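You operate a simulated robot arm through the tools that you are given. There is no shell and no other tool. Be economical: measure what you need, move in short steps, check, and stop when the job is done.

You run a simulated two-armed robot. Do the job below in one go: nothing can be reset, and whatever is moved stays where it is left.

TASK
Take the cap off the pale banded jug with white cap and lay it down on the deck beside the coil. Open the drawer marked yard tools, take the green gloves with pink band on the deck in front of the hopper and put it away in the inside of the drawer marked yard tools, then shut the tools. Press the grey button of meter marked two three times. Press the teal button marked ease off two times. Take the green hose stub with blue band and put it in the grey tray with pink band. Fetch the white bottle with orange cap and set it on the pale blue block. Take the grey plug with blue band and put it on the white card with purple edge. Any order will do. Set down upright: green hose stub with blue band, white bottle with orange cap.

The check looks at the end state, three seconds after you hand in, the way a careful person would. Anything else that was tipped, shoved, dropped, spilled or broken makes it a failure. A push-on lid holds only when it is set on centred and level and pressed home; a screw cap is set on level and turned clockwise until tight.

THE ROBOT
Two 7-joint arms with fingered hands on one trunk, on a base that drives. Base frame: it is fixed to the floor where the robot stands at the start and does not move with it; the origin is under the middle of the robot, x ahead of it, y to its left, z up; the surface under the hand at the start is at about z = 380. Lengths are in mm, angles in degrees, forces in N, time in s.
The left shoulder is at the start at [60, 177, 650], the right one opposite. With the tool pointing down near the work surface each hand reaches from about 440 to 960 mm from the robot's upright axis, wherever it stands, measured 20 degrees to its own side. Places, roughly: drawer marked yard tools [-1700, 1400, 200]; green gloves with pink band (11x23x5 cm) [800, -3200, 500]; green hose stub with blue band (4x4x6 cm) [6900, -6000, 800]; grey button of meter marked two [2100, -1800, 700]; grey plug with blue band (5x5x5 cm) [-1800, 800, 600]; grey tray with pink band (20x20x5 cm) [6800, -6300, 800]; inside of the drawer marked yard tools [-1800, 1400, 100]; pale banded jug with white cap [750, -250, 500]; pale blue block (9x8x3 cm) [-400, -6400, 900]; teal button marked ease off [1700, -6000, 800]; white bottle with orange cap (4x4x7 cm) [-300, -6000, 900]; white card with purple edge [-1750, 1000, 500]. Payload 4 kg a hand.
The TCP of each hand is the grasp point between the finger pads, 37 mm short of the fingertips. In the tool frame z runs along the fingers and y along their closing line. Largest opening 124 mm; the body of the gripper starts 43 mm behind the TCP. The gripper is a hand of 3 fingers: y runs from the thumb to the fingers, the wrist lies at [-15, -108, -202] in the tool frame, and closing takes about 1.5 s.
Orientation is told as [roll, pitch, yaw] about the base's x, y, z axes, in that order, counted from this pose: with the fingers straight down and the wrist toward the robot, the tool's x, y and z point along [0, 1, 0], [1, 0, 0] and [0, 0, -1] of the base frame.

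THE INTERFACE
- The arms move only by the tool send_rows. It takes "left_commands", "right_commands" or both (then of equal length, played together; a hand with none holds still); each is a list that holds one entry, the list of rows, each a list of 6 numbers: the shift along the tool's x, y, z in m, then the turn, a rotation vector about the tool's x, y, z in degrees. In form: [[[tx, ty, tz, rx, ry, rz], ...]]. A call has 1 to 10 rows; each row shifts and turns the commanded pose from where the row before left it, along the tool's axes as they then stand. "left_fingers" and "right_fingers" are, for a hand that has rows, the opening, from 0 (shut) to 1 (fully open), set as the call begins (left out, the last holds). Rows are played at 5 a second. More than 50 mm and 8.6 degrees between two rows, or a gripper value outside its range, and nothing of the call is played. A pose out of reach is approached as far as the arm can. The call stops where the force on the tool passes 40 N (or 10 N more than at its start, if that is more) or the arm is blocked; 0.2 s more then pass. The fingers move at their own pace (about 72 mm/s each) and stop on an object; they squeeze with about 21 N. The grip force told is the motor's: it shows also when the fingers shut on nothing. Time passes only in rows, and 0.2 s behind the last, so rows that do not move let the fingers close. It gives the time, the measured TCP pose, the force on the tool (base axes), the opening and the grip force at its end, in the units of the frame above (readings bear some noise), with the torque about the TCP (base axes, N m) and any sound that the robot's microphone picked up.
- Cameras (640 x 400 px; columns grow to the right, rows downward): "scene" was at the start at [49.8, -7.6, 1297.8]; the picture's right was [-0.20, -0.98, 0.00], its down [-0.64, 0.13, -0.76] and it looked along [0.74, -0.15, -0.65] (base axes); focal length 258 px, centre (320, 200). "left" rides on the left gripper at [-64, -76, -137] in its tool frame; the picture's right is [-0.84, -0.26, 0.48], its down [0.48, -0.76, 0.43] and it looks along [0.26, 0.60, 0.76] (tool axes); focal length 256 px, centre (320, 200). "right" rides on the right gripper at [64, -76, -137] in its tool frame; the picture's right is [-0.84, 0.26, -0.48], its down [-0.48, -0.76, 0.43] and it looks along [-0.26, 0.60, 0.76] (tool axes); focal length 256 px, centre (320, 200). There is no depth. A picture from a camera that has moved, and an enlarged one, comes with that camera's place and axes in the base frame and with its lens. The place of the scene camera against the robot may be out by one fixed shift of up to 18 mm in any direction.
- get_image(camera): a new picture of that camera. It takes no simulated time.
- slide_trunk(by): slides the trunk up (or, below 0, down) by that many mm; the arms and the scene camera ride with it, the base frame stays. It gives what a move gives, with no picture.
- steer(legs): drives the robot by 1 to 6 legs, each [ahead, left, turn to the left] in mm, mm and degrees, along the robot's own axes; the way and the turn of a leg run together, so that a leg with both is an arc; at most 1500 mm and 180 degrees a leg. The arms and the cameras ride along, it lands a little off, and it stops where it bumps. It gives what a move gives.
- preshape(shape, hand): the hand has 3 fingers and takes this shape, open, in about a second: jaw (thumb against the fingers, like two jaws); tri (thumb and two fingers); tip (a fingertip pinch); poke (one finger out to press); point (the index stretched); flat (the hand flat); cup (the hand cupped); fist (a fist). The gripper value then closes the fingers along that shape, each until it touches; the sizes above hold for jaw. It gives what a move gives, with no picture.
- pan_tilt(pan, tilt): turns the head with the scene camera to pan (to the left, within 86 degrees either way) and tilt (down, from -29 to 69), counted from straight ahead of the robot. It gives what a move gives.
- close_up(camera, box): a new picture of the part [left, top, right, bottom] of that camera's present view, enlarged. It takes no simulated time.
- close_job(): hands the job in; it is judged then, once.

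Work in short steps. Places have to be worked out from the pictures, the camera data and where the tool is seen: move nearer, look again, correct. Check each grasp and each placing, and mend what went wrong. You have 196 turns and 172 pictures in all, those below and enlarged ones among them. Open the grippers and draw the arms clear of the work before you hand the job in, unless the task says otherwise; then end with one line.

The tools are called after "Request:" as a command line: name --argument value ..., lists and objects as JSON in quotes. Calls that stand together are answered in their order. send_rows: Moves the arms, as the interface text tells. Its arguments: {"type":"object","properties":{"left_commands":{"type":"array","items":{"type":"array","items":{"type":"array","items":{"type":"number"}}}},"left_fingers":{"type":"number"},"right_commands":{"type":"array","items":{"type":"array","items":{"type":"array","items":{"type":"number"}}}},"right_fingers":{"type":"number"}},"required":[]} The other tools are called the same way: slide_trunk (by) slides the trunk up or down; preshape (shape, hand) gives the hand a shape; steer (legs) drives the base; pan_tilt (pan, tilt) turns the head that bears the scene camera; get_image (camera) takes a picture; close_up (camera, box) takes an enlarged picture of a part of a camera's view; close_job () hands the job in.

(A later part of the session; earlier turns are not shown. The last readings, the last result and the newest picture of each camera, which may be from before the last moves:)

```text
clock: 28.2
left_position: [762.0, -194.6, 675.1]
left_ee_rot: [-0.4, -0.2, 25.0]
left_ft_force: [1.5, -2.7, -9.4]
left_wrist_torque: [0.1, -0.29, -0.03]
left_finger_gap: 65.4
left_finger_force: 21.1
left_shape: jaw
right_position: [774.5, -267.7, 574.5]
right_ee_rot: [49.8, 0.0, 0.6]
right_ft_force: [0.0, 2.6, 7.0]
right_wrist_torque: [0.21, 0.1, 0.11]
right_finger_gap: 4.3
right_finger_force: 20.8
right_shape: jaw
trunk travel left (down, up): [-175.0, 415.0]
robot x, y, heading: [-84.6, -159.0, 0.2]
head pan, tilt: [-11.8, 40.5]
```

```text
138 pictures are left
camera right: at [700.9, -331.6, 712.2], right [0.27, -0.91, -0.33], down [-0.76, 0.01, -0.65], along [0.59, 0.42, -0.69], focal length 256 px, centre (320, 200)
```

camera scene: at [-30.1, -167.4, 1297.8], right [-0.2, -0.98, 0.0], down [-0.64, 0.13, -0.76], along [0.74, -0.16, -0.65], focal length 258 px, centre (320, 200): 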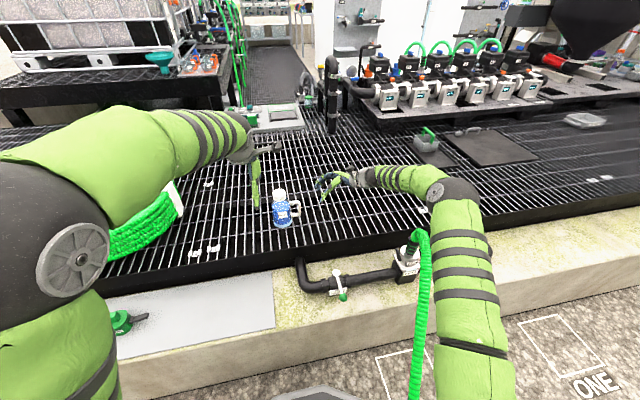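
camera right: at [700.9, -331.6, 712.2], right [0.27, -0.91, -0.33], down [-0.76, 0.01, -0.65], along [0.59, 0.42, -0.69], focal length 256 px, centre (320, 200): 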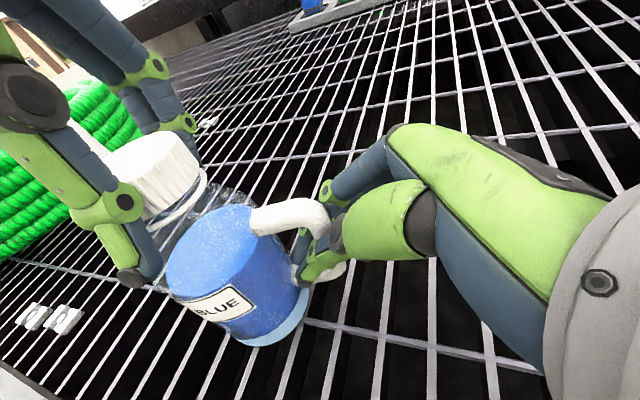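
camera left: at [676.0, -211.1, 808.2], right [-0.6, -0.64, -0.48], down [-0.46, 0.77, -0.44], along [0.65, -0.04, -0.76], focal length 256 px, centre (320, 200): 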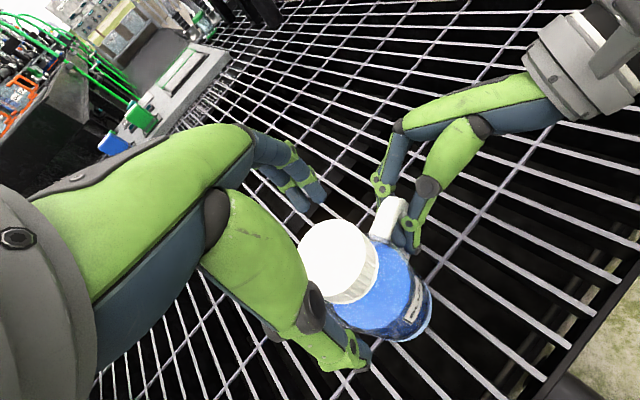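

Cap is rising off its ring. Continue with more bites.

Request:
send_rows --left_commands '[[[0, 0, 0, 0, 0, 0], [0, 0, 0, 0, 0, 0], [0, 0, 0, 0, 0, 0], [0, 0, 0, 0, 0, 8.5], [0, 0, 0, 0, 0, 8.5], [0, 0, 0, 0, 0, 8.5], [0, 0, 0, 0, 0, 8.5], [0, 0, 0, 0, 0, 8.5], [0, 0, 0, 0, 0, 8.5]]]' --left_fingers 0.8

Request:
send_rows --left_commands '[[[0, 0, 0, 0, 0, 0], [0, 0, 0, 0, 0, 0], [0, 0, 0, 0, 0, 0], [0, 0, 0, 0, 0, 0], [0, 0, -0.0004, 0, 0, -8.5], [0, 0, -0.0004, 0, 0, -8.5], [0, 0, -0.0004, 0, 0, -8.5], [0, 0, -0.0004, 0, 0, -8.5], [0, 0, -0.0004, 0, 0, -8.5], [0, 0, -0.0004, 0, 0, -8.5]]]' --left_fingers 0.0

Request:
get_image --camera "right"

```text
clock: 30.2
left_position: [762.9, -195.0, 677.9]
left_ee_rot: [0.0, -0.5, -26.2]
left_ft_force: [0.5, -0.5, 0.6]
left_wrist_torque: [0.0, -0.01, 0.01]
left_finger_gap: 99.6
left_finger_force: 0.1
left_shape: jaw
right_position: [776.1, -267.3, 574.5]
right_ee_rot: [49.7, 0.0, 0.5]
right_ft_force: [-2.0, 1.1, 2.4]
right_wrist_torque: [0.14, 0.07, 0.07]
right_finger_gap: 4.3
right_finger_force: 20.4
right_shape: jaw
trunk travel left (down, up): [-175.0, 415.0]
robot x, y, heading: [-77.6, -159.8, -0.0]
head pan, tilt: [-11.8, 40.5]
```

```text
clock: 32.4
left_position: [763.5, -195.5, 678.2]
left_ee_rot: [-0.4, -0.2, 25.0]
left_ft_force: [1.3, 0.4, -3.4]
left_wrist_torque: [0.14, -0.35, -0.09]
left_finger_gap: 66.9
left_finger_force: 20.7
left_shape: jaw
right_position: [775.4, -268.9, 574.8]
right_ee_rot: [49.7, -0.1, 0.5]
right_ft_force: [0.7, 0.0, 4.0]
right_wrist_torque: [0.1, 0.14, 0.08]
right_finger_gap: 4.2
right_finger_force: 21.7
right_shape: jaw
trunk travel left (down, up): [-175.0, 415.0]
robot x, y, heading: [-80.1, -162.2, 0.0]
head pan, tilt: [-11.8, 40.5]
```

```text
137 pictures are left
camera right: at [701.0, -331.8, 712.1], right [0.26, -0.91, -0.33], down [-0.76, 0.01, -0.65], along [0.59, 0.42, -0.69], focal length 256 px, centre (320, 200)
```

right: 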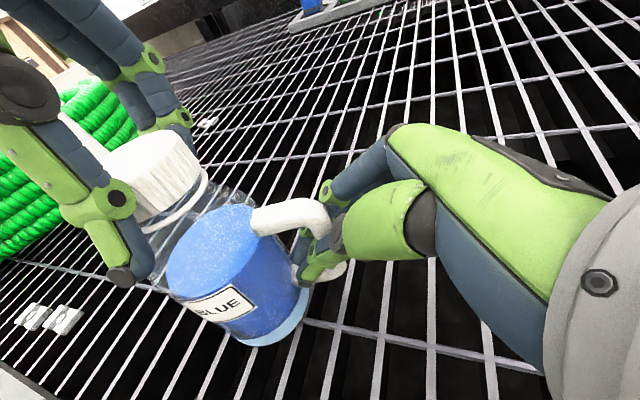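

Test a 4 mm lift to see whether the cap is free.

Request:
send_rows --left_commands '[[[0, 0, -0.002, 0, 0, 0], [0, 0, -0.002, 0, 0, 0]]]'

Request:
close_up --camera "right" --box '[60, 80, 340, 360]'

```text
clock: 33.0
left_position: [762.7, -195.2, 679.8]
left_ee_rot: [-0.3, -0.2, 25.0]
left_ft_force: [2.4, -2.9, -10.9]
left_wrist_torque: [0.09, -0.22, 0.01]
left_finger_gap: 66.7
left_finger_force: 20.8
left_shape: jaw
right_position: [775.6, -267.2, 575.7]
right_ee_rot: [49.8, 0.0, 0.6]
right_ft_force: [-1.5, 2.8, 6.6]
right_wrist_torque: [0.24, 0.15, 0.12]
right_finger_gap: 4.1
right_finger_force: 20.8
right_shape: jaw
trunk travel left (down, up): [-175.0, 415.0]
robot x, y, heading: [-80.7, -161.2, 0.0]
head pan, tilt: [-11.8, 40.5]
```

```text
1.43 times, centred on (200, 220) of right
camera zoom: at [700.9, -331.5, 712.1], right [0.27, -0.91, -0.33], down [-0.76, 0.01, -0.65], along [0.59, 0.42, -0.69], focal length 366 px, centre (491, 171)
```

zoom: 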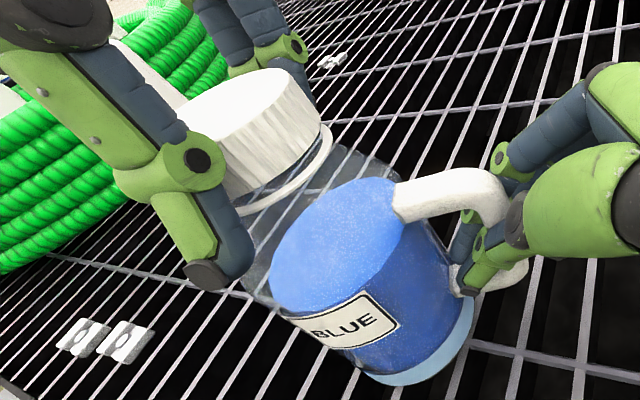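

Still engaged (11 N). Two more bites with 51° each.

Request:
send_rows --left_commands '[[[0, 0, 0, 0, 0, 0], [0, 0, 0, 0, 0, 0], [0, 0, 0, 0, 0, 0], [0, 0, 0, 0, 0, 8.5], [0, 0, 0, 0, 0, 8.5], [0, 0, 0, 0, 0, 8.5], [0, 0, 0, 0, 0, 8.5], [0, 0, 0, 0, 0, 8.5], [0, 0, 0, 0, 0, 8.5]]]' --left_fingers 0.8

Request:
send_rows --left_commands '[[[0, 0, 0, 0, 0, 0], [0, 0, 0, 0, 0, 0], [0, 0, 0, 0, 0, 0], [0, 0, 0, 0, 0, 0], [0, 0, -0.0005, 0, 0, -8.5], [0, 0, -0.0005, 0, 0, -8.5], [0, 0, -0.0005, 0, 0, -8.5], [0, 0, -0.0005, 0, 0, -8.5], [0, 0, -0.0005, 0, 0, -8.5], [0, 0, -0.0005, 0, 0, -8.5]]]' --left_fingers 0.0

Request:
send_rows --left_commands '[[[0, 0, 0, 0, 0, 0], [0, 0, 0, 0, 0, 0], [0, 0, 0, 0, 0, 0], [0, 0, 0, 0, 0, 8.5], [0, 0, 0, 0, 0, 8.5], [0, 0, 0, 0, 0, 8.5], [0, 0, 0, 0, 0, 8.5], [0, 0, 0, 0, 0, 8.5], [0, 0, 0, 0, 0, 8.5]]]' --left_fingers 0.8

Request:
send_rows --left_commands '[[[0, 0, 0, 0, 0, 0], [0, 0, 0, 0, 0, 0], [0, 0, 0, 0, 0, 0], [0, 0, 0, 0, 0, 0], [0, 0, -0.0005, 0, 0, -8.5], [0, 0, -0.0005, 0, 0, -8.5], [0, 0, -0.0005, 0, 0, -8.5], [0, 0, -0.0005, 0, 0, -8.5], [0, 0, -0.0005, 0, 0, -8.5], [0, 0, -0.0005, 0, 0, -8.5]]]' --left_fingers 0.0

Request:
get_image --camera "right"

```text
clock: 35.0
left_position: [763.8, -194.5, 683.0]
left_ee_rot: [0.0, -0.5, -26.3]
left_ft_force: [0.5, 0.2, 0.5]
left_wrist_torque: [-0.01, -0.01, -0.01]
left_finger_gap: 99.4
left_finger_force: 0.0
left_shape: jaw
right_position: [775.7, -268.5, 575.9]
right_ee_rot: [49.7, 0.0, 0.6]
right_ft_force: [-1.5, 1.0, 1.8]
right_wrist_torque: [0.16, 0.07, 0.09]
right_finger_gap: 4.1
right_finger_force: 21.3
right_shape: jaw
trunk travel left (down, up): [-175.0, 415.0]
robot x, y, heading: [-81.8, -160.4, -0.4]
head pan, tilt: [-11.8, 40.5]
```

```text
clock: 37.2
left_position: [762.9, -195.2, 686.2]
left_ee_rot: [-0.4, -0.3, 25.0]
left_ft_force: [0.1, -0.3, 0.1]
left_wrist_torque: [0.0, -0.02, 0.01]
left_finger_gap: 67.1
left_finger_force: 21.2
left_shape: jaw
right_position: [776.0, -267.7, 574.8]
right_ee_rot: [49.7, 0.0, 0.5]
right_ft_force: [-1.1, 0.4, 2.4]
right_wrist_torque: [0.13, 0.07, -0.03]
right_finger_gap: 4.1
right_finger_force: 20.9
right_shape: jaw
trunk travel left (down, up): [-175.0, 415.0]
robot x, y, heading: [-76.9, -161.3, -0.0]
head pan, tilt: [-11.8, 40.5]
```

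```text
clock: 39.2
left_position: [763.9, -195.6, 685.9]
left_ee_rot: [-0.1, -0.5, -26.4]
left_ft_force: [0.2, 1.5, 0.0]
left_wrist_torque: [0.03, 0.0, 0.03]
left_finger_gap: 98.9
left_finger_force: 0.0
left_shape: jaw
right_position: [776.0, -268.7, 574.4]
right_ee_rot: [49.6, 0.0, 0.6]
right_ft_force: [0.0, 0.8, 2.1]
right_wrist_torque: [0.13, 0.06, 0.0]
right_finger_gap: 4.2
right_finger_force: 21.8
right_shape: jaw
trunk travel left (down, up): [-175.0, 415.0]
robot x, y, heading: [-83.5, -159.8, -0.3]
head pan, tilt: [-11.8, 40.5]
```

```text
clock: 41.4
left_position: [762.4, -193.5, 687.3]
left_ee_rot: [-0.4, -0.4, 25.1]
left_ft_force: [-0.2, 0.5, 0.0]
left_wrist_torque: [0.0, 0.05, -0.01]
left_finger_gap: 51.8
left_finger_force: 20.9
left_shape: jaw
right_position: [776.5, -269.8, 574.6]
right_ee_rot: [49.7, 0.0, 0.5]
right_ft_force: [-0.4, 0.0, 2.3]
right_wrist_torque: [0.12, 0.04, 0.0]
right_finger_gap: 4.2
right_finger_force: 21.1
right_shape: jaw
trunk travel left (down, up): [-175.0, 415.0]
robot x, y, heading: [-83.1, -160.7, -0.1]
head pan, tilt: [-11.8, 40.5]
```

```text
135 pictures are left
camera right: at [700.8, -331.9, 712.2], right [0.26, -0.91, -0.33], down [-0.76, 0.01, -0.65], along [0.59, 0.42, -0.69], focal length 256 px, centre (320, 200)
```

right: 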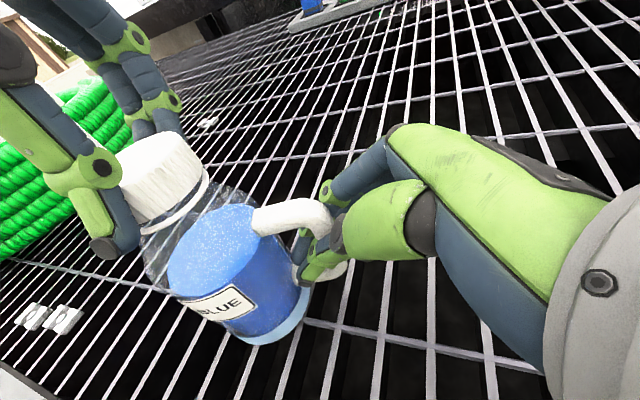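

Torque and lift are zero now, so the cap appears free. I lift 12 mm and look.

Request:
send_rows --left_commands '[[[0, 0, -0.004, 0, 0, 0], [0, 0, -0.004, 0, 0, 0], [0, 0, -0.004, 0, 0, 0]]]'

Request:
close_up --camera "right" --box '[60, 80, 340, 360]'

Request:
get_image --camera "left"

```text
clock: 42.2
left_position: [763.1, -193.9, 701.4]
left_ee_rot: [-0.4, -0.3, 24.9]
left_ft_force: [0.4, 0.7, -0.2]
left_wrist_torque: [-0.03, -0.01, 0.01]
left_finger_gap: 51.5
left_finger_force: 20.6
left_shape: jaw
right_position: [775.6, -268.1, 575.2]
right_ee_rot: [49.7, 0.0, 0.5]
right_ft_force: [-0.1, -0.1, 3.7]
right_wrist_torque: [0.11, 0.09, -0.03]
right_finger_gap: 3.9
right_finger_force: 21.0
right_shape: jaw
trunk travel left (down, up): [-175.0, 415.0]
robot x, y, heading: [-82.1, -157.5, 0.0]
head pan, tilt: [-11.8, 40.5]
```

```text
1.43 times, centred on (200, 220) of right
camera zoom: at [700.7, -332.0, 712.1], right [0.26, -0.91, -0.33], down [-0.76, 0.01, -0.65], along [0.59, 0.42, -0.69], focal length 366 px, centre (491, 171)
```

zoom: 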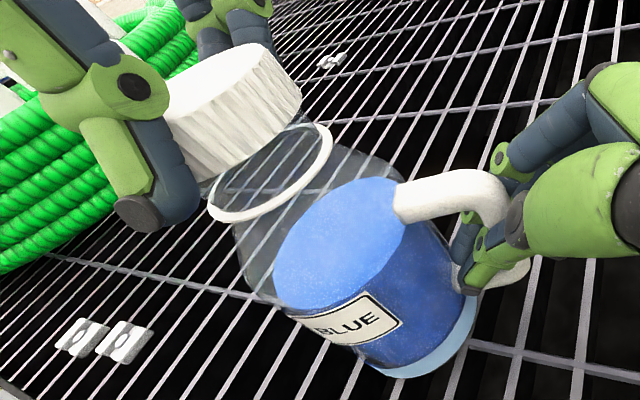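

```text
133 pictures are left
camera left: at [720.2, -283.8, 837.9], right [0.12, -0.87, -0.48], down [-0.89, 0.12, -0.44], along [0.44, 0.48, -0.76], focal length 256 px, centre (320, 200)
```

left: 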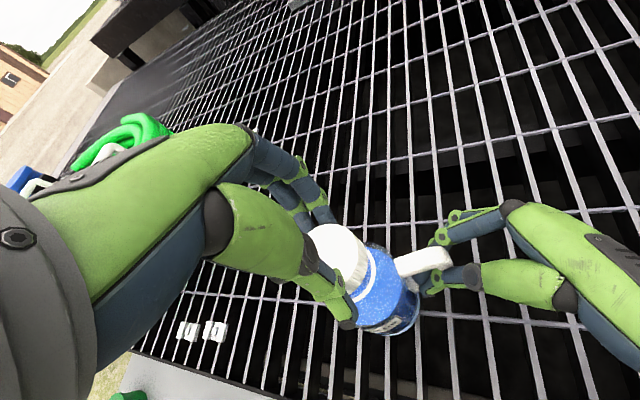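

The cap is off. I lift it clear, then look at how the jug stands before releasing the handle.

Request:
send_rows --left_commands '[[[0, 0, -0.04, 0, 0, 0], [0, 0, -0.04, 0, 0, 0], [0.03, 0, -0.03, 0, 0, 0], [0.045, 0, 0, 0, 0, 0], [0.045, 0, 0, 0, 0, 0]]]'

Request:
get_image --camera "right"

Request:
get_image --camera "left"

Request:
close_up --camera "scene" --box '[100, 120, 420, 320]'

```text
clock: 43.4
left_position: [711.2, -86.1, 808.4]
left_ee_rot: [-0.3, -0.3, 24.8]
left_ft_force: [-0.1, 0.7, -0.2]
left_wrist_torque: [0.01, -0.01, 0.03]
left_finger_gap: 51.6
left_finger_force: 21.4
left_shape: jaw
right_position: [775.9, -268.4, 573.6]
right_ee_rot: [49.7, 0.0, 0.5]
right_ft_force: [0.4, 0.1, 3.5]
right_wrist_torque: [0.15, 0.03, 0.01]
right_finger_gap: 4.1
right_finger_force: 21.7
right_shape: jaw
trunk travel left (down, up): [-175.0, 415.0]
robot x, y, heading: [-78.7, -156.3, 0.1]
head pan, tilt: [-11.8, 40.5]
```

```text
132 pictures are left
camera right: at [700.7, -332.1, 712.0], right [0.26, -0.91, -0.33], down [-0.76, 0.01, -0.65], along [0.59, 0.42, -0.69], focal length 256 px, centre (320, 200)
```

right: 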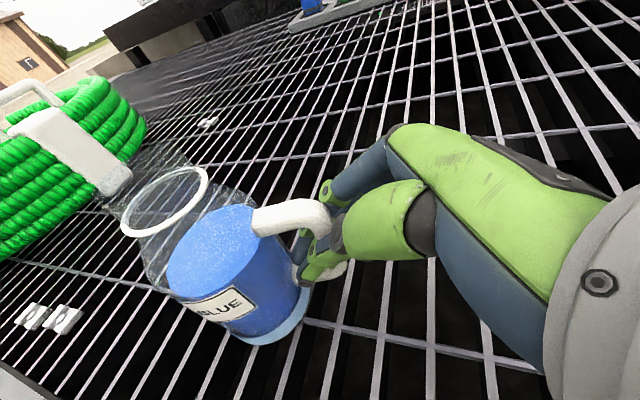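

```text
131 pictures are left
camera left: at [668.4, -175.0, 946.6], right [0.12, -0.87, -0.48], down [-0.89, 0.12, -0.44], along [0.44, 0.48, -0.76], focal length 256 px, centre (320, 200)
```

left: 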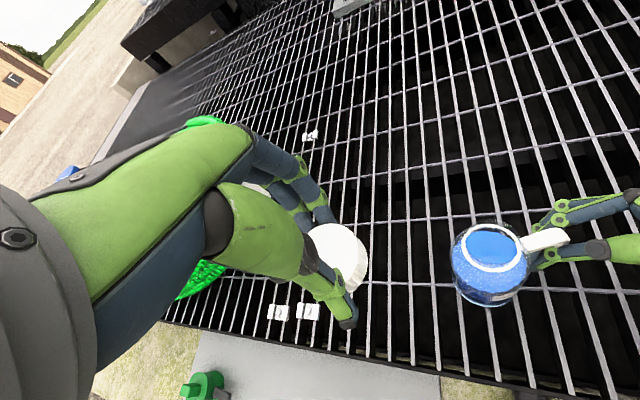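

```text
2.00 times, centred on (260, 220) of scene
camera zoom: at [-30.0, -167.2, 1297.8], right [-0.2, -0.98, 0.0], down [-0.64, 0.13, -0.76], along [0.74, -0.16, -0.65], focal length 516 px, centre (440, 160)
```

zoom: 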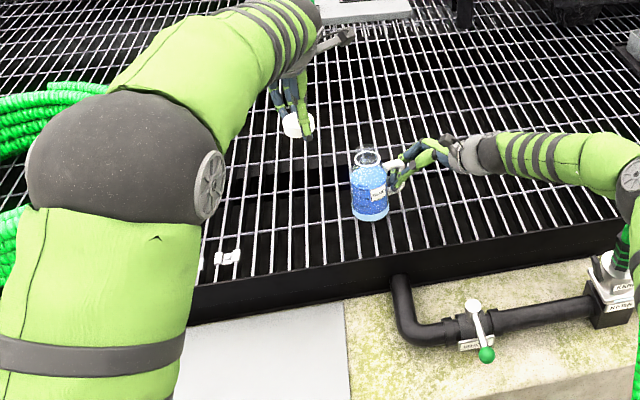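

Jug looks upright and on the deck (hand is pressing down slightly). I open the right hand gently and back off.

Request:
send_rows --right_commands '[[[0, 0, 0, 0, 0, 0], [0, 0, 0, 0, 0, 0], [0, 0, 0, 0, 0, 0]]]' --right_fingers 0.5

Request:
get_image --camera "right"

```text
clock: 44.2
left_position: [712.8, -85.9, 809.1]
left_ee_rot: [-0.4, -0.3, 24.8]
left_ft_force: [0.7, -0.2, -0.2]
left_wrist_torque: [0.0, 0.0, 0.0]
left_finger_gap: 51.6
left_finger_force: 20.3
left_shape: jaw
right_position: [775.7, -267.6, 574.4]
right_ee_rot: [49.7, 0.0, 0.4]
right_ft_force: [-0.1, 0.3, 0.8]
right_wrist_torque: [0.03, 0.03, 0.0]
right_finger_gap: 61.6
right_finger_force: 0.0
right_shape: jaw
trunk travel left (down, up): [-175.0, 415.0]
robot x, y, heading: [-80.4, -157.9, -0.1]
head pan, tilt: [-11.8, 40.5]
```

```text
129 pictures are left
camera right: at [700.8, -332.0, 711.8], right [0.26, -0.91, -0.33], down [-0.76, 0.01, -0.65], along [0.59, 0.42, -0.69], focal length 256 px, centre (320, 200)
```

right: 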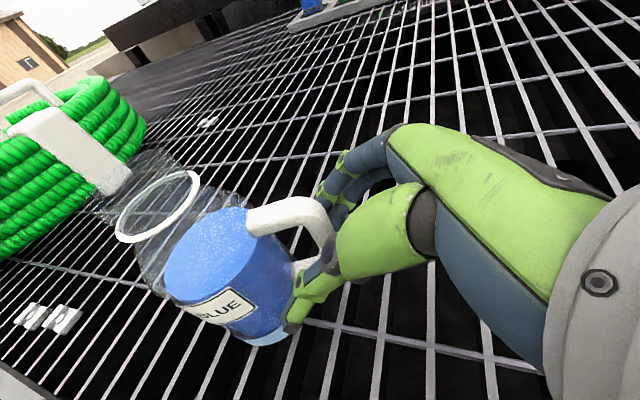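

The jug stands by itself. I withdraw the right hand, then drive left and forward for the cap placement beside the coil.

Request:
send_rows --right_commands '[[[0, 0, -0.04, 0, 0, 0], [0, 0, -0.04, 0, 0, 0], [0, 0, -0.04, 0, 0, 0], [0, 0, -0.03, 0, 0, 0]]]'

Request:
send_rows --right_commands '[[[0.012, -0.0344, -0.0207, 0, 0, 0], [0.012, -0.0344, -0.0207, 0, 0, 0], [0.012, -0.0344, -0.0207, 0, 0, 0], [0.012, -0.0344, -0.0207, 0, 0, 0], [0.012, -0.0344, -0.0207, 0, 0, 0], [0.012, -0.0344, -0.0207, 0, 0, 0], [0.012, -0.0344, -0.0207, 0, 0, 0], [0.012, -0.0344, -0.0207, 0, 0, 0]]]'

Request:
steer --legs '[[60, 200, 0]]'

Request:
pan_tilt --pan 10 --tilt 45

Request:
get_image --camera "left"

Request:
get_image --camera "scene"

```text
clock: 45.2
left_position: [711.9, -85.8, 810.2]
left_ee_rot: [-0.4, -0.3, 24.8]
left_ft_force: [0.3, 0.5, -0.3]
left_wrist_torque: [0.0, 0.02, 0.01]
left_finger_gap: 51.6
left_finger_force: 21.0
left_shape: jaw
right_position: [776.9, -382.6, 670.1]
right_ee_rot: [49.7, 0.0, 0.5]
right_ft_force: [-0.1, -0.4, -0.6]
right_wrist_torque: [0.01, 0.01, 0.0]
right_finger_gap: 61.6
right_finger_force: 0.1
right_shape: jaw
trunk travel left (down, up): [-175.0, 415.0]
robot x, y, heading: [-82.2, -159.9, -0.3]
head pan, tilt: [-11.8, 40.5]
```

```text
clock: 47.0
left_position: [712.3, -85.2, 809.0]
left_ee_rot: [-0.4, -0.3, 24.9]
left_ft_force: [0.1, 0.0, -0.5]
left_wrist_torque: [0.01, 0.02, 0.0]
left_finger_gap: 51.6
left_finger_force: 20.5
left_shape: jaw
right_position: [502.1, -447.6, 852.6]
right_ee_rot: [49.7, 0.0, 0.6]
right_ft_force: [-0.1, 0.6, 0.4]
right_wrist_torque: [0.03, 0.03, 0.0]
right_finger_gap: 61.7
right_finger_force: 0.0
right_shape: jaw
trunk travel left (down, up): [-175.0, 415.0]
robot x, y, heading: [-76.5, -162.3, 0.2]
head pan, tilt: [-11.8, 40.5]
```

```text
clock: 48.6
left_position: [772.5, 114.1, 809.9]
left_ee_rot: [-0.4, -0.3, 24.8]
left_ft_force: [-1.2, -0.1, 0.5]
left_wrist_torque: [-0.02, 0.01, 0.04]
left_finger_gap: 51.8
left_finger_force: 21.0
left_shape: jaw
right_position: [562.1, -248.8, 852.0]
right_ee_rot: [49.6, 0.0, 0.4]
right_ft_force: [0.6, -0.3, -0.5]
right_wrist_torque: [-0.02, 0.02, -0.03]
right_finger_gap: 61.8
right_finger_force: 0.1
right_shape: jaw
trunk travel left (down, up): [-175.0, 415.0]
robot x, y, heading: [-19.7, 41.7, -0.2]
head pan, tilt: [-11.8, 40.5]
```

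```text
clock: 49.5
left_position: [771.7, 114.3, 810.6]
left_ee_rot: [-0.5, -0.3, 24.7]
left_ft_force: [0.2, -0.1, 0.5]
left_wrist_torque: [0.02, -0.03, 0.02]
left_finger_gap: 51.2
left_finger_force: 21.3
left_shape: jaw
right_position: [561.2, -248.8, 851.9]
right_ee_rot: [49.6, 0.0, 0.4]
right_ft_force: [-0.3, -0.5, -0.3]
right_wrist_torque: [0.02, -0.02, 0.0]
right_finger_gap: 61.6
right_finger_force: 0.0
right_shape: jaw
trunk travel left (down, up): [-175.0, 415.0]
robot x, y, heading: [-17.2, 43.3, -0.2]
head pan, tilt: [10.0, 45.0]
```

```text
128 pictures are left
camera left: at [728.5, 24.9, 946.5], right [0.12, -0.87, -0.48], down [-0.89, 0.12, -0.44], along [0.44, 0.48, -0.76], focal length 256 px, centre (320, 200)
```

left: 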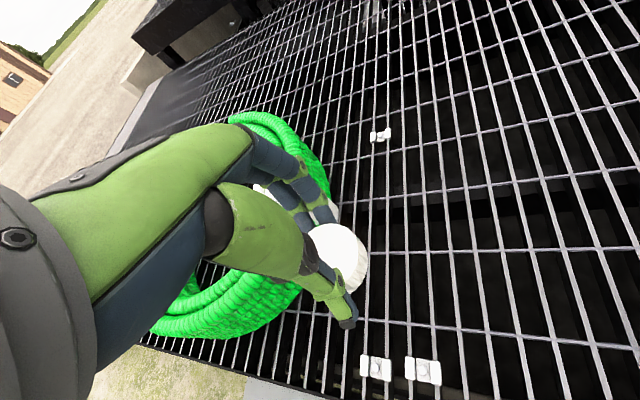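

```text
127 pictures are left
camera scene: at [27.0, 65.0, 1291.2], right [0.17, -0.99, 0.0], down [-0.7, -0.12, -0.71], along [0.7, 0.12, -0.71], focal length 258 px, centre (320, 200)
```

scene: 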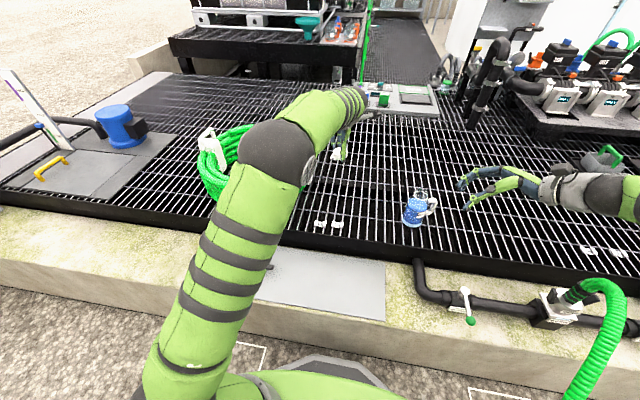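

Coil's near edge is around y ≈ 290 at x ≈ 790. I will lay the cap at about (780,200), turning the hand to yaw 0 and lowering to 620 first.

Request:
send_rows --left_commands '[[[0, 0, 0, 0, 0, 8.3], [0, 0, 0, 0, 0, 8.3], [0, 0, 0, 0, 0, 8.2], [0.03, 0.003, 0, 0, 0, 0], [0.03, 0.002, 0, 0, 0, 0], [0.03, 0.002, 0.04, 0, 0, 0], [0, 0, 0.05, 0, 0, 0], [0, 0, 0.05, 0, 0, 0], [0, 0, 0.05, 0, 0, 0]]]'

Request:
get_image --camera "left"

Request:
close_up --camera "scene" --box '[180, 80, 440, 260]'

Request:
get_image --camera "right"

```text
clock: 51.5
left_position: [780.1, 203.0, 619.4]
left_ee_rot: [-0.2, -0.5, -0.1]
left_ft_force: [-0.4, 0.1, 0.1]
left_wrist_torque: [-0.02, 0.0, -0.02]
left_finger_gap: 51.2
left_finger_force: 21.3
left_shape: jaw
right_position: [561.4, -250.2, 851.7]
right_ee_rot: [49.7, 0.0, 0.6]
right_ft_force: [-0.4, 0.0, -0.7]
right_wrist_torque: [-0.01, -0.02, -0.03]
right_finger_gap: 61.9
right_finger_force: 0.0
right_shape: jaw
trunk travel left (down, up): [-175.0, 415.0]
robot x, y, heading: [-19.2, 46.0, -0.1]
head pan, tilt: [10.0, 45.0]
```

```text
126 pictures are left
camera left: at [702.9, 140.4, 755.5], right [-0.25, -0.84, -0.48], down [-0.76, 0.48, -0.44], along [0.6, 0.25, -0.76], focal length 256 px, centre (320, 200)
```

left: 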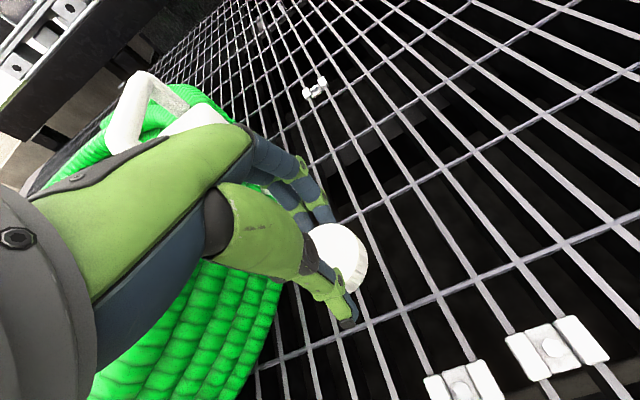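

```text
2.22 times, centred on (310, 170) of scene
camera zoom: at [27.0, 65.1, 1291.3], right [0.17, -0.99, 0.0], down [-0.7, -0.12, -0.71], along [0.7, 0.12, -0.71], focal length 574 px, centre (342, 267)
```

zoom: 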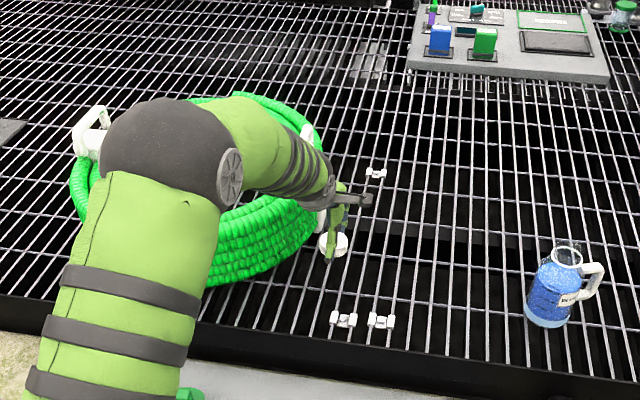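

```text
124 pictures are left
camera right: at [486.8, -313.0, 989.3], right [0.26, -0.91, -0.33], down [-0.76, 0.01, -0.65], along [0.59, 0.42, -0.69], focal length 256 px, centre (320, 200)
```

right: 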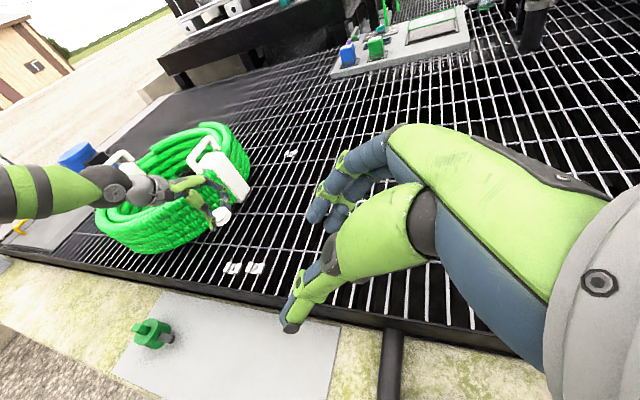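

Coil edge is about 60 mm from the hand; I shift 15 mm away and lower to the deck, watching force.

Request:
send_rows --left_commands '[[[-0.015, 0, 0, 0, 0.5, 0], [0, 0, 0.035, 0, 0, 0], [0, 0, 0.03, 0, 0, 0]]]'

Request:
send_rows --left_commands '[[[0, 0, 0.006, 0, 0, 0], [0, 0, 0.006, 0, 0, 0], [0, 0, 0.006, 0, 0, 0]]]'

Request:
get_image --camera "left"

Request:
close_up --camera "right" --box '[160, 140, 300, 260]'

```text
clock: 52.2
left_position: [780.5, 189.5, 554.1]
left_ee_rot: [0.3, -0.4, 0.0]
left_ft_force: [0.2, -0.2, 0.4]
left_wrist_torque: [-0.02, 0.0, -0.04]
left_finger_gap: 51.3
left_finger_force: 20.7
left_shape: jaw
right_position: [562.9, -249.2, 850.9]
right_ee_rot: [49.6, 0.1, 0.4]
right_ft_force: [0.4, -0.3, 0.4]
right_wrist_torque: [-0.02, -0.01, 0.02]
right_finger_gap: 61.8
right_finger_force: 0.0
right_shape: jaw
trunk travel left (down, up): [-175.0, 415.0]
robot x, y, heading: [-21.3, 40.1, -0.1]
head pan, tilt: [10.0, 45.0]
```

```text
clock: 53.0
left_position: [780.7, 188.5, 538.8]
left_ee_rot: [0.2, -0.7, 0.0]
left_ft_force: [-4.9, 0.0, 15.2]
left_wrist_torque: [-0.01, 0.12, -0.03]
left_finger_gap: 51.8
left_finger_force: 21.0
left_shape: jaw
right_position: [561.0, -248.6, 853.1]
right_ee_rot: [49.8, -0.2, 0.4]
right_ft_force: [-0.5, -0.3, 0.4]
right_wrist_torque: [0.0, 0.0, 0.0]
right_finger_gap: 62.0
right_finger_force: 0.0
right_shape: jaw
trunk travel left (down, up): [-175.0, 415.0]
robot x, y, heading: [-22.5, 40.7, 0.0]
head pan, tilt: [10.0, 45.0]
```

```text
123 pictures are left
camera left: at [703.7, 123.9, 675.2], right [-0.25, -0.84, -0.49], down [-0.75, 0.48, -0.44], along [0.61, 0.26, -0.75], focal length 256 px, centre (320, 200)
```

left: 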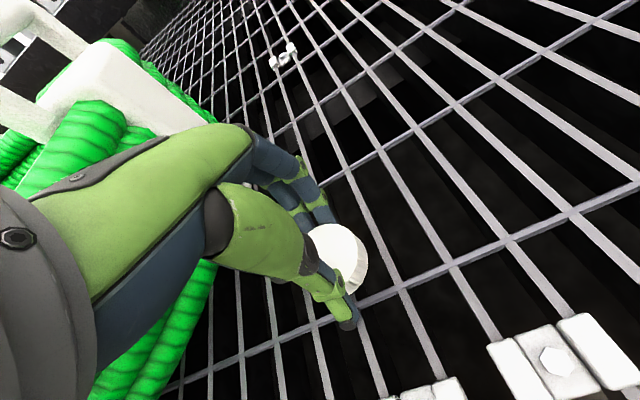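

```text
3.33 times, centred on (230, 200) of right
camera zoom: at [485.8, -313.2, 990.1], right [0.26, -0.91, -0.33], down [-0.76, 0.01, -0.65], along [0.59, 0.42, -0.69], focal length 853 px, centre (620, 200)
```

zoom: 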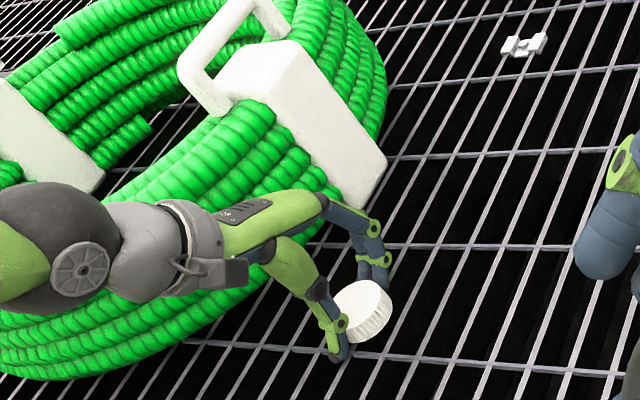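

Contact with the deck at TCP z ≈ 540. Release a little, then check the cap.

Request:
send_rows --left_commands '[[[0, 0, -0.002, 0, 0, 0], [0, 0, 0, 0, 0, 0], [0, 0, 0, 0, 0, 0]]]' --left_fingers 0.6

Request:
send_rows --left_commands '[[[0, 0, -0.04, 0, 0, 0], [0, 0, -0.04, 0, 0, 0], [0, 0, -0.04, 0, 0, 0], [0, 0, -0.05, 0, 0, 0], [0, 0, -0.05, 0, 0, 0], [0, 0, -0.05, 0, 0, 0]]]'

Request:
get_image --camera "left"

Request:
close_up --camera "right" --box '[160, 140, 300, 260]'

Request:
close_up --camera "scene" --box '[340, 140, 500, 260]'

```text
clock: 53.9
left_position: [780.7, 188.7, 537.2]
left_ee_rot: [0.3, -0.3, 0.0]
left_ft_force: [-0.2, -0.3, 2.0]
left_wrist_torque: [0.0, -0.03, 0.01]
left_finger_gap: 73.4
left_finger_force: 0.0
left_shape: jaw
right_position: [561.7, -249.3, 851.6]
right_ee_rot: [49.8, 0.0, 0.5]
right_ft_force: [-0.6, 0.0, -0.2]
right_wrist_torque: [-0.04, 0.0, 0.01]
right_finger_gap: 62.0
right_finger_force: 0.1
right_shape: jaw
trunk travel left (down, up): [-175.0, 415.0]
robot x, y, heading: [-17.6, 40.3, -0.1]
head pan, tilt: [10.0, 45.0]
```

```text
clock: 55.2
left_position: [778.0, 189.1, 807.6]
left_ee_rot: [0.3, -0.3, -0.1]
left_ft_force: [-0.6, 0.1, 0.0]
left_wrist_torque: [0.01, 0.02, 0.0]
left_finger_gap: 74.4
left_finger_force: 0.0
left_shape: jaw
right_position: [561.5, -249.2, 851.7]
right_ee_rot: [49.6, 0.0, 0.4]
right_ft_force: [-0.1, 0.2, 0.3]
right_wrist_torque: [-0.01, 0.0, 0.03]
right_finger_gap: 61.7
right_finger_force: 0.1
right_shape: jaw
trunk travel left (down, up): [-175.0, 415.0]
robot x, y, heading: [-18.1, 41.0, -0.2]
head pan, tilt: [10.0, 45.0]
```

```text
121 pictures are left
camera left: at [701.4, 123.6, 944.3], right [-0.25, -0.83, -0.49], down [-0.76, 0.49, -0.44], along [0.6, 0.26, -0.76], focal length 256 px, centre (320, 200)
```

left: 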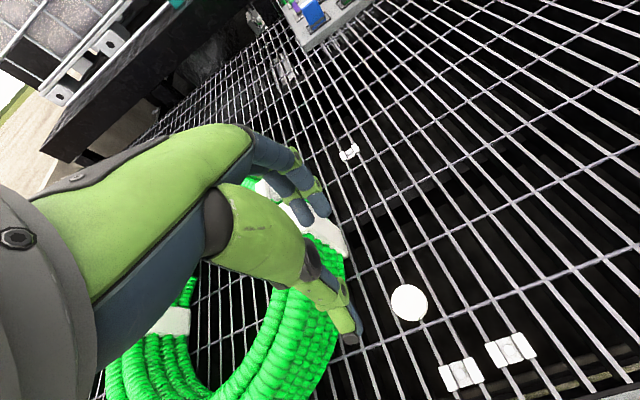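

```text
3.33 times, centred on (230, 200) of right
camera zoom: at [486.7, -313.2, 989.1], right [0.26, -0.91, -0.33], down [-0.76, 0.01, -0.65], along [0.59, 0.42, -0.69], focal length 853 px, centre (620, 200)
```

zoom: 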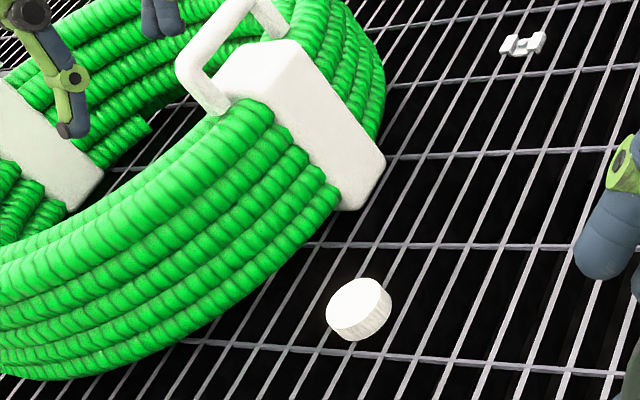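

```text
3.33 times, centred on (420, 200) of scene
camera zoom: at [27.1, 65.0, 1291.2], right [0.17, -0.99, 0.0], down [-0.7, -0.12, -0.71], along [0.7, 0.12, -0.71], focal length 860 px, centre (-13, 200)
```

zoom: 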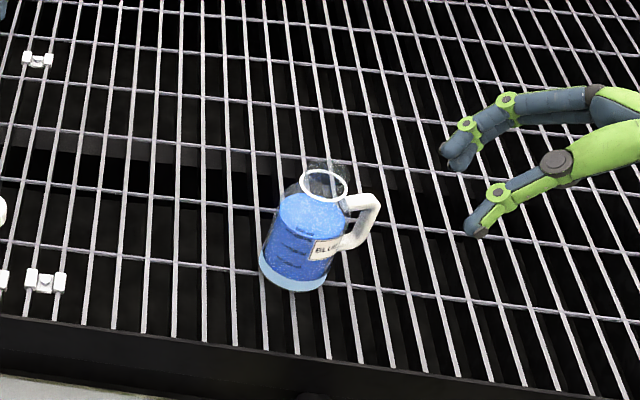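

The cap lies flat by the coil and the jug stands. Now I look around to plan driving: pan right for the meters and the gloves.

Request:
send_rows --left_commands '[[[0.01, -0.045, -0.01, 0, 0, 0], [0.01, -0.045, -0.01, 0, 0, 0], [0.01, -0.045, -0.01, 0, 0, 0], [0.01, -0.045, -0.01, 0, 0, 0], [0.01, -0.045, -0.01, 0, 0, 0], [0, -0.045, -0.01, 0, 0, 0], [0, -0.04, 0, 0, 0, 0]]]' --right_commands '[[[0, 0, 0, 0, -8.3, 0], [0, 0, 0, 0, -8.3, 0], [0, 0, 0, 0, -8.3, 0], [0, 0, 0, 0, -8.3, 0], [0, 0, 0, 0, -8.3, 0], [0, 0, 0, 0, -8.2, 0], [0, -0.03, 0, 0, 0, 0]]]'

Request:
pan_tilt --pan -60 --tilt 20

Request:
get_image --camera "scene"

Request:
pan_tilt --pan 60 --tilt 20

Request:
get_image --camera "scene"

```text
clock: 56.9
left_position: [468.9, 237.6, 865.9]
left_ee_rot: [0.2, -0.5, 0.1]
left_ft_force: [0.8, -0.6, -0.6]
left_wrist_torque: [0.0, 0.04, -0.02]
left_finger_gap: 74.2
left_finger_force: 0.0
left_shape: jaw
right_position: [531.2, -247.5, 851.9]
right_ee_rot: [0.0, -0.1, 0.3]
right_ft_force: [1.7, 0.0, 0.1]
right_wrist_torque: [0.01, 0.05, 0.01]
right_finger_gap: 61.9
right_finger_force: 0.1
right_shape: jaw
trunk travel left (down, up): [-175.0, 415.0]
robot x, y, heading: [-23.1, 40.9, -0.2]
head pan, tilt: [10.0, 45.0]
```

```text
clock: 58.3
left_position: [470.0, 238.1, 865.0]
left_ee_rot: [0.2, -0.5, -0.1]
left_ft_force: [-0.4, 0.0, -0.4]
left_wrist_torque: [-0.01, -0.02, -0.01]
left_finger_gap: 74.1
left_finger_force: 0.0
left_shape: jaw
right_position: [531.1, -248.3, 851.1]
right_ee_rot: [0.0, 0.0, 0.4]
right_ft_force: [0.0, 0.0, -0.8]
right_wrist_torque: [-0.01, 0.0, -0.02]
right_finger_gap: 61.9
right_finger_force: 0.0
right_shape: jaw
trunk travel left (down, up): [-175.0, 415.0]
robot x, y, heading: [-20.5, 38.8, -0.2]
head pan, tilt: [-60.0, 20.0]
```

```text
118 pictures are left
camera scene: at [-6.7, -29.6, 1329.9], right [-0.87, -0.5, 0.0], down [-0.17, 0.3, -0.94], along [0.47, -0.81, -0.34], focal length 258 px, centre (320, 200)
```

scene: 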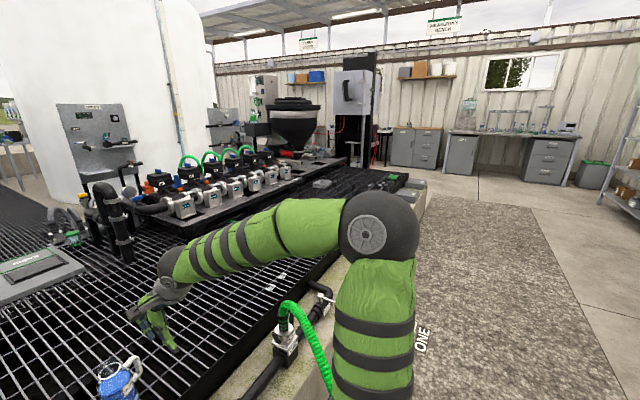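

```text
clock: 60.3
left_position: [469.9, 236.8, 867.1]
left_ee_rot: [0.2, -0.4, 0.0]
left_ft_force: [-0.7, 0.4, -0.8]
left_wrist_torque: [0.0, 0.03, 0.02]
left_finger_gap: 74.2
left_finger_force: 0.1
left_shape: jaw
right_position: [532.6, -248.3, 850.9]
right_ee_rot: [-0.1, 0.0, 0.3]
right_ft_force: [-0.2, 0.5, 0.0]
right_wrist_torque: [0.06, 0.02, 0.0]
right_finger_gap: 61.9
right_finger_force: 0.1
right_shape: jaw
trunk travel left (down, up): [-175.0, 415.0]
robot x, y, heading: [-22.2, 40.7, 0.2]
head pan, tilt: [60.0, 20.0]
```

```text
117 pictures are left
camera scene: at [-6.4, 131.7, 1329.9], right [0.86, -0.5, 0.0], down [-0.17, -0.3, -0.94], along [0.47, 0.81, -0.34], focal length 258 px, centre (320, 200)
```

scene: 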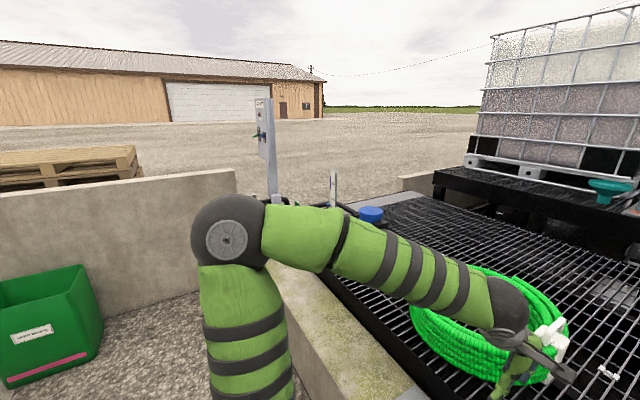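

I zoom in on the pumps with their displays and on the far area to identify meter two.

Request:
pan_tilt --pan -45 --tilt 20

Request:
close_up --camera "scene" --box '[180, 110, 420, 260]'

Request:
close_up --camera "scene" --box '[380, 60, 540, 190]'

```text
clock: 62.1
left_position: [469.4, 235.4, 866.7]
left_ee_rot: [0.2, -0.4, 0.0]
left_ft_force: [1.1, 0.2, 0.7]
left_wrist_torque: [-0.01, 0.02, 0.0]
left_finger_gap: 74.2
left_finger_force: 0.2
left_shape: jaw
right_position: [530.7, -248.5, 852.5]
right_ee_rot: [0.0, 0.0, 0.4]
right_ft_force: [0.8, 0.2, 0.5]
right_wrist_torque: [0.04, 0.03, -0.03]
right_finger_gap: 61.9
right_finger_force: 0.1
right_shape: jaw
trunk travel left (down, up): [-175.0, 415.0]
robot x, y, heading: [-15.4, 41.7, -0.3]
head pan, tilt: [-45.0, 20.0]
```

```text
2.67 times, centred on (300, 185) of scene
camera zoom: at [12.6, -14.8, 1329.9], right [-0.71, -0.71, 0.0], down [-0.24, 0.24, -0.94], along [0.66, -0.67, -0.34], focal length 688 px, centre (373, 240)
```

zoom: 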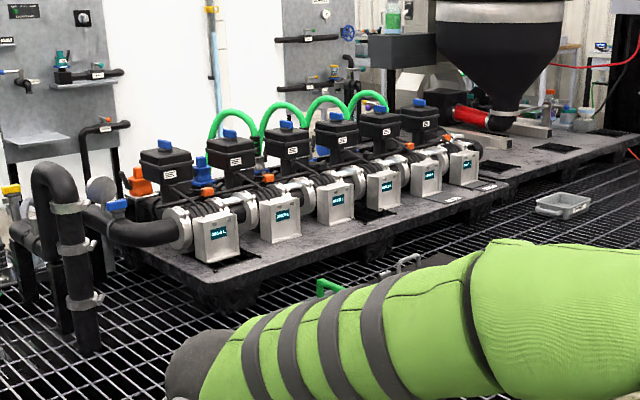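

```text
3.08 times, centred on (460, 125) of scene
camera zoom: at [12.6, -14.8, 1329.9], right [-0.71, -0.71, 0.0], down [-0.24, 0.24, -0.94], along [0.66, -0.67, -0.34], focal length 794 px, centre (-111, 431)
```

zoom: 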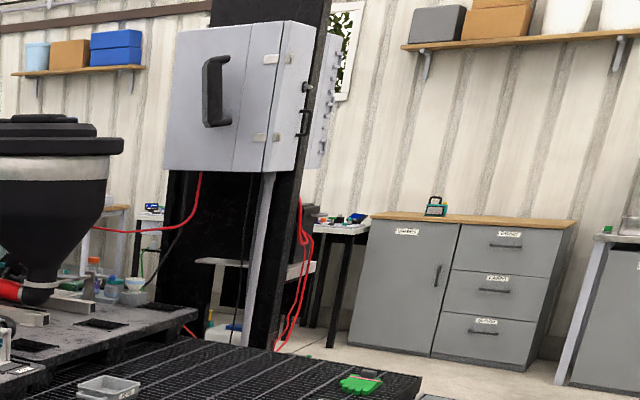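

Gloves are visible at about (745,-3230). The meters sit on the pump row at about x 1700–2000. I drive along the corridor to look at them square-on.

Request:
steer --legs '[[-250, 0, 0], [0, -1500, 0], [0, -350, 0]]'

Request:
pan_tilt --pan 0 --tilt 20

Request:
get_image --camera "scene"

Request:
close_up --camera "scene" --box '[200, 80, 440, 230]'

```text
clock: 72.8
left_position: [201.9, -1618.6, 866.2]
left_ee_rot: [0.2, -0.4, -0.8]
left_ft_force: [-0.1, 0.9, -0.2]
left_wrist_torque: [-0.02, 0.01, 0.02]
left_finger_gap: 73.9
left_finger_force: 0.0
left_shape: jaw
right_position: [257.1, -2106.3, 852.6]
right_ee_rot: [0.0, 0.0, -0.5]
right_ft_force: [0.5, 0.0, 0.5]
right_wrist_torque: [0.04, -0.01, -0.02]
right_finger_gap: 61.8
right_finger_force: 0.0
right_shape: jaw
trunk travel left (down, up): [-175.0, 415.0]
robot x, y, heading: [-293.3, -1804.9, -1.1]
head pan, tilt: [-45.0, 20.0]
```

```text
clock: 73.9
left_position: [202.5, -1619.2, 866.7]
left_ee_rot: [0.2, -0.4, -0.9]
left_ft_force: [-0.5, -0.1, 0.3]
left_wrist_torque: [0.0, -0.01, 0.02]
left_finger_gap: 73.8
left_finger_force: 0.0
left_shape: jaw
right_position: [258.5, -2105.7, 851.3]
right_ee_rot: [0.0, 0.1, -0.6]
right_ft_force: [0.2, -1.2, 0.4]
right_wrist_torque: [0.01, 0.01, 0.01]
right_finger_gap: 61.7
right_finger_force: 0.1
right_shape: jaw
trunk travel left (down, up): [-175.0, 415.0]
robot x, y, heading: [-286.5, -1803.4, -0.8]
head pan, tilt: [0.0, 20.0]
```

```text
114 pictures are left
camera scene: at [-229.4, -1798.2, 1329.9], right [-0.02, -1.0, 0.0], down [-0.34, 0.01, -0.94], along [0.94, -0.02, -0.34], focal length 258 px, centre (320, 200)
```

scene: 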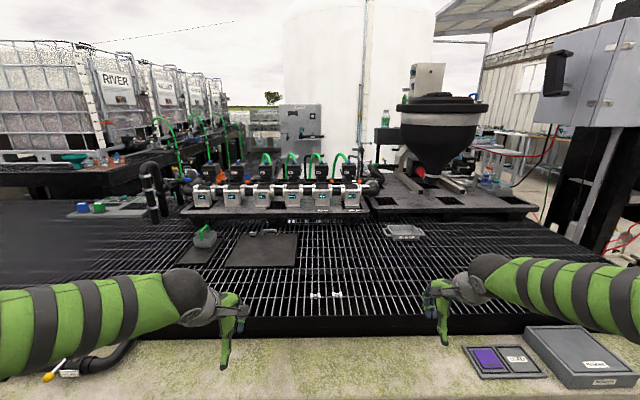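

```text
2.67 times, centred on (320, 155) of scene
camera zoom: at [-229.4, -1798.2, 1329.9], right [-0.02, -1.0, 0.0], down [-0.34, 0.01, -0.94], along [0.94, -0.02, -0.34], focal length 688 px, centre (320, 320)
```

zoom: 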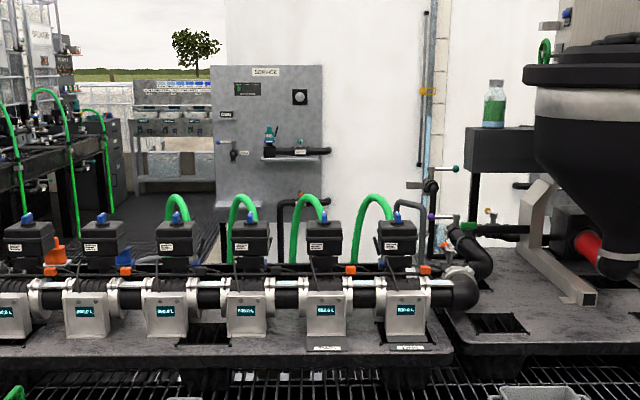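

Zoom tightly on the meters.

Request:
close_up --camera "scene" --box '[290, 150, 380, 215]'

Request:
close_up --camera "scene" --box '[180, 150, 270, 215]'

```text
6.15 times, centred on (335, 182) of scene
camera zoom: at [-229.4, -1798.2, 1329.9], right [-0.02, -1.0, 0.0], down [-0.34, 0.01, -0.94], along [0.94, -0.02, -0.34], focal length 1588 px, centre (228, 308)
```

zoom: 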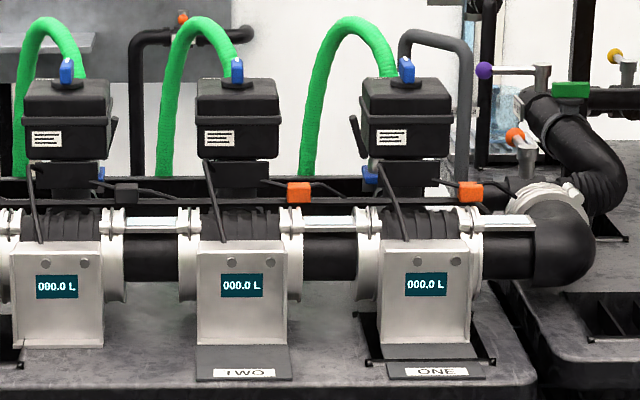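

```text
6.15 times, centred on (225, 182) of scene
camera zoom: at [-229.4, -1798.2, 1329.9], right [-0.02, -1.0, 0.0], down [-0.34, 0.01, -0.94], along [0.94, -0.02, -0.34], focal length 1588 px, centre (905, 308)
```

zoom: 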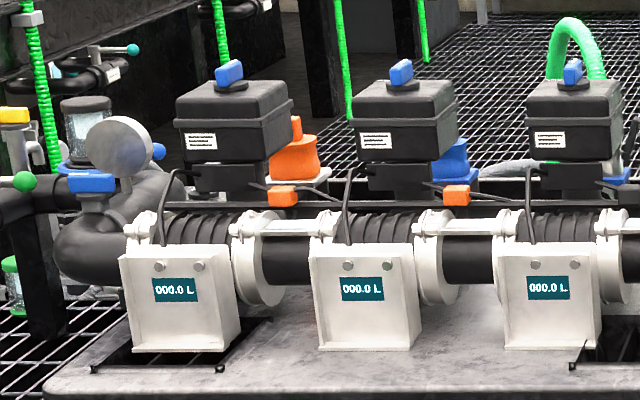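

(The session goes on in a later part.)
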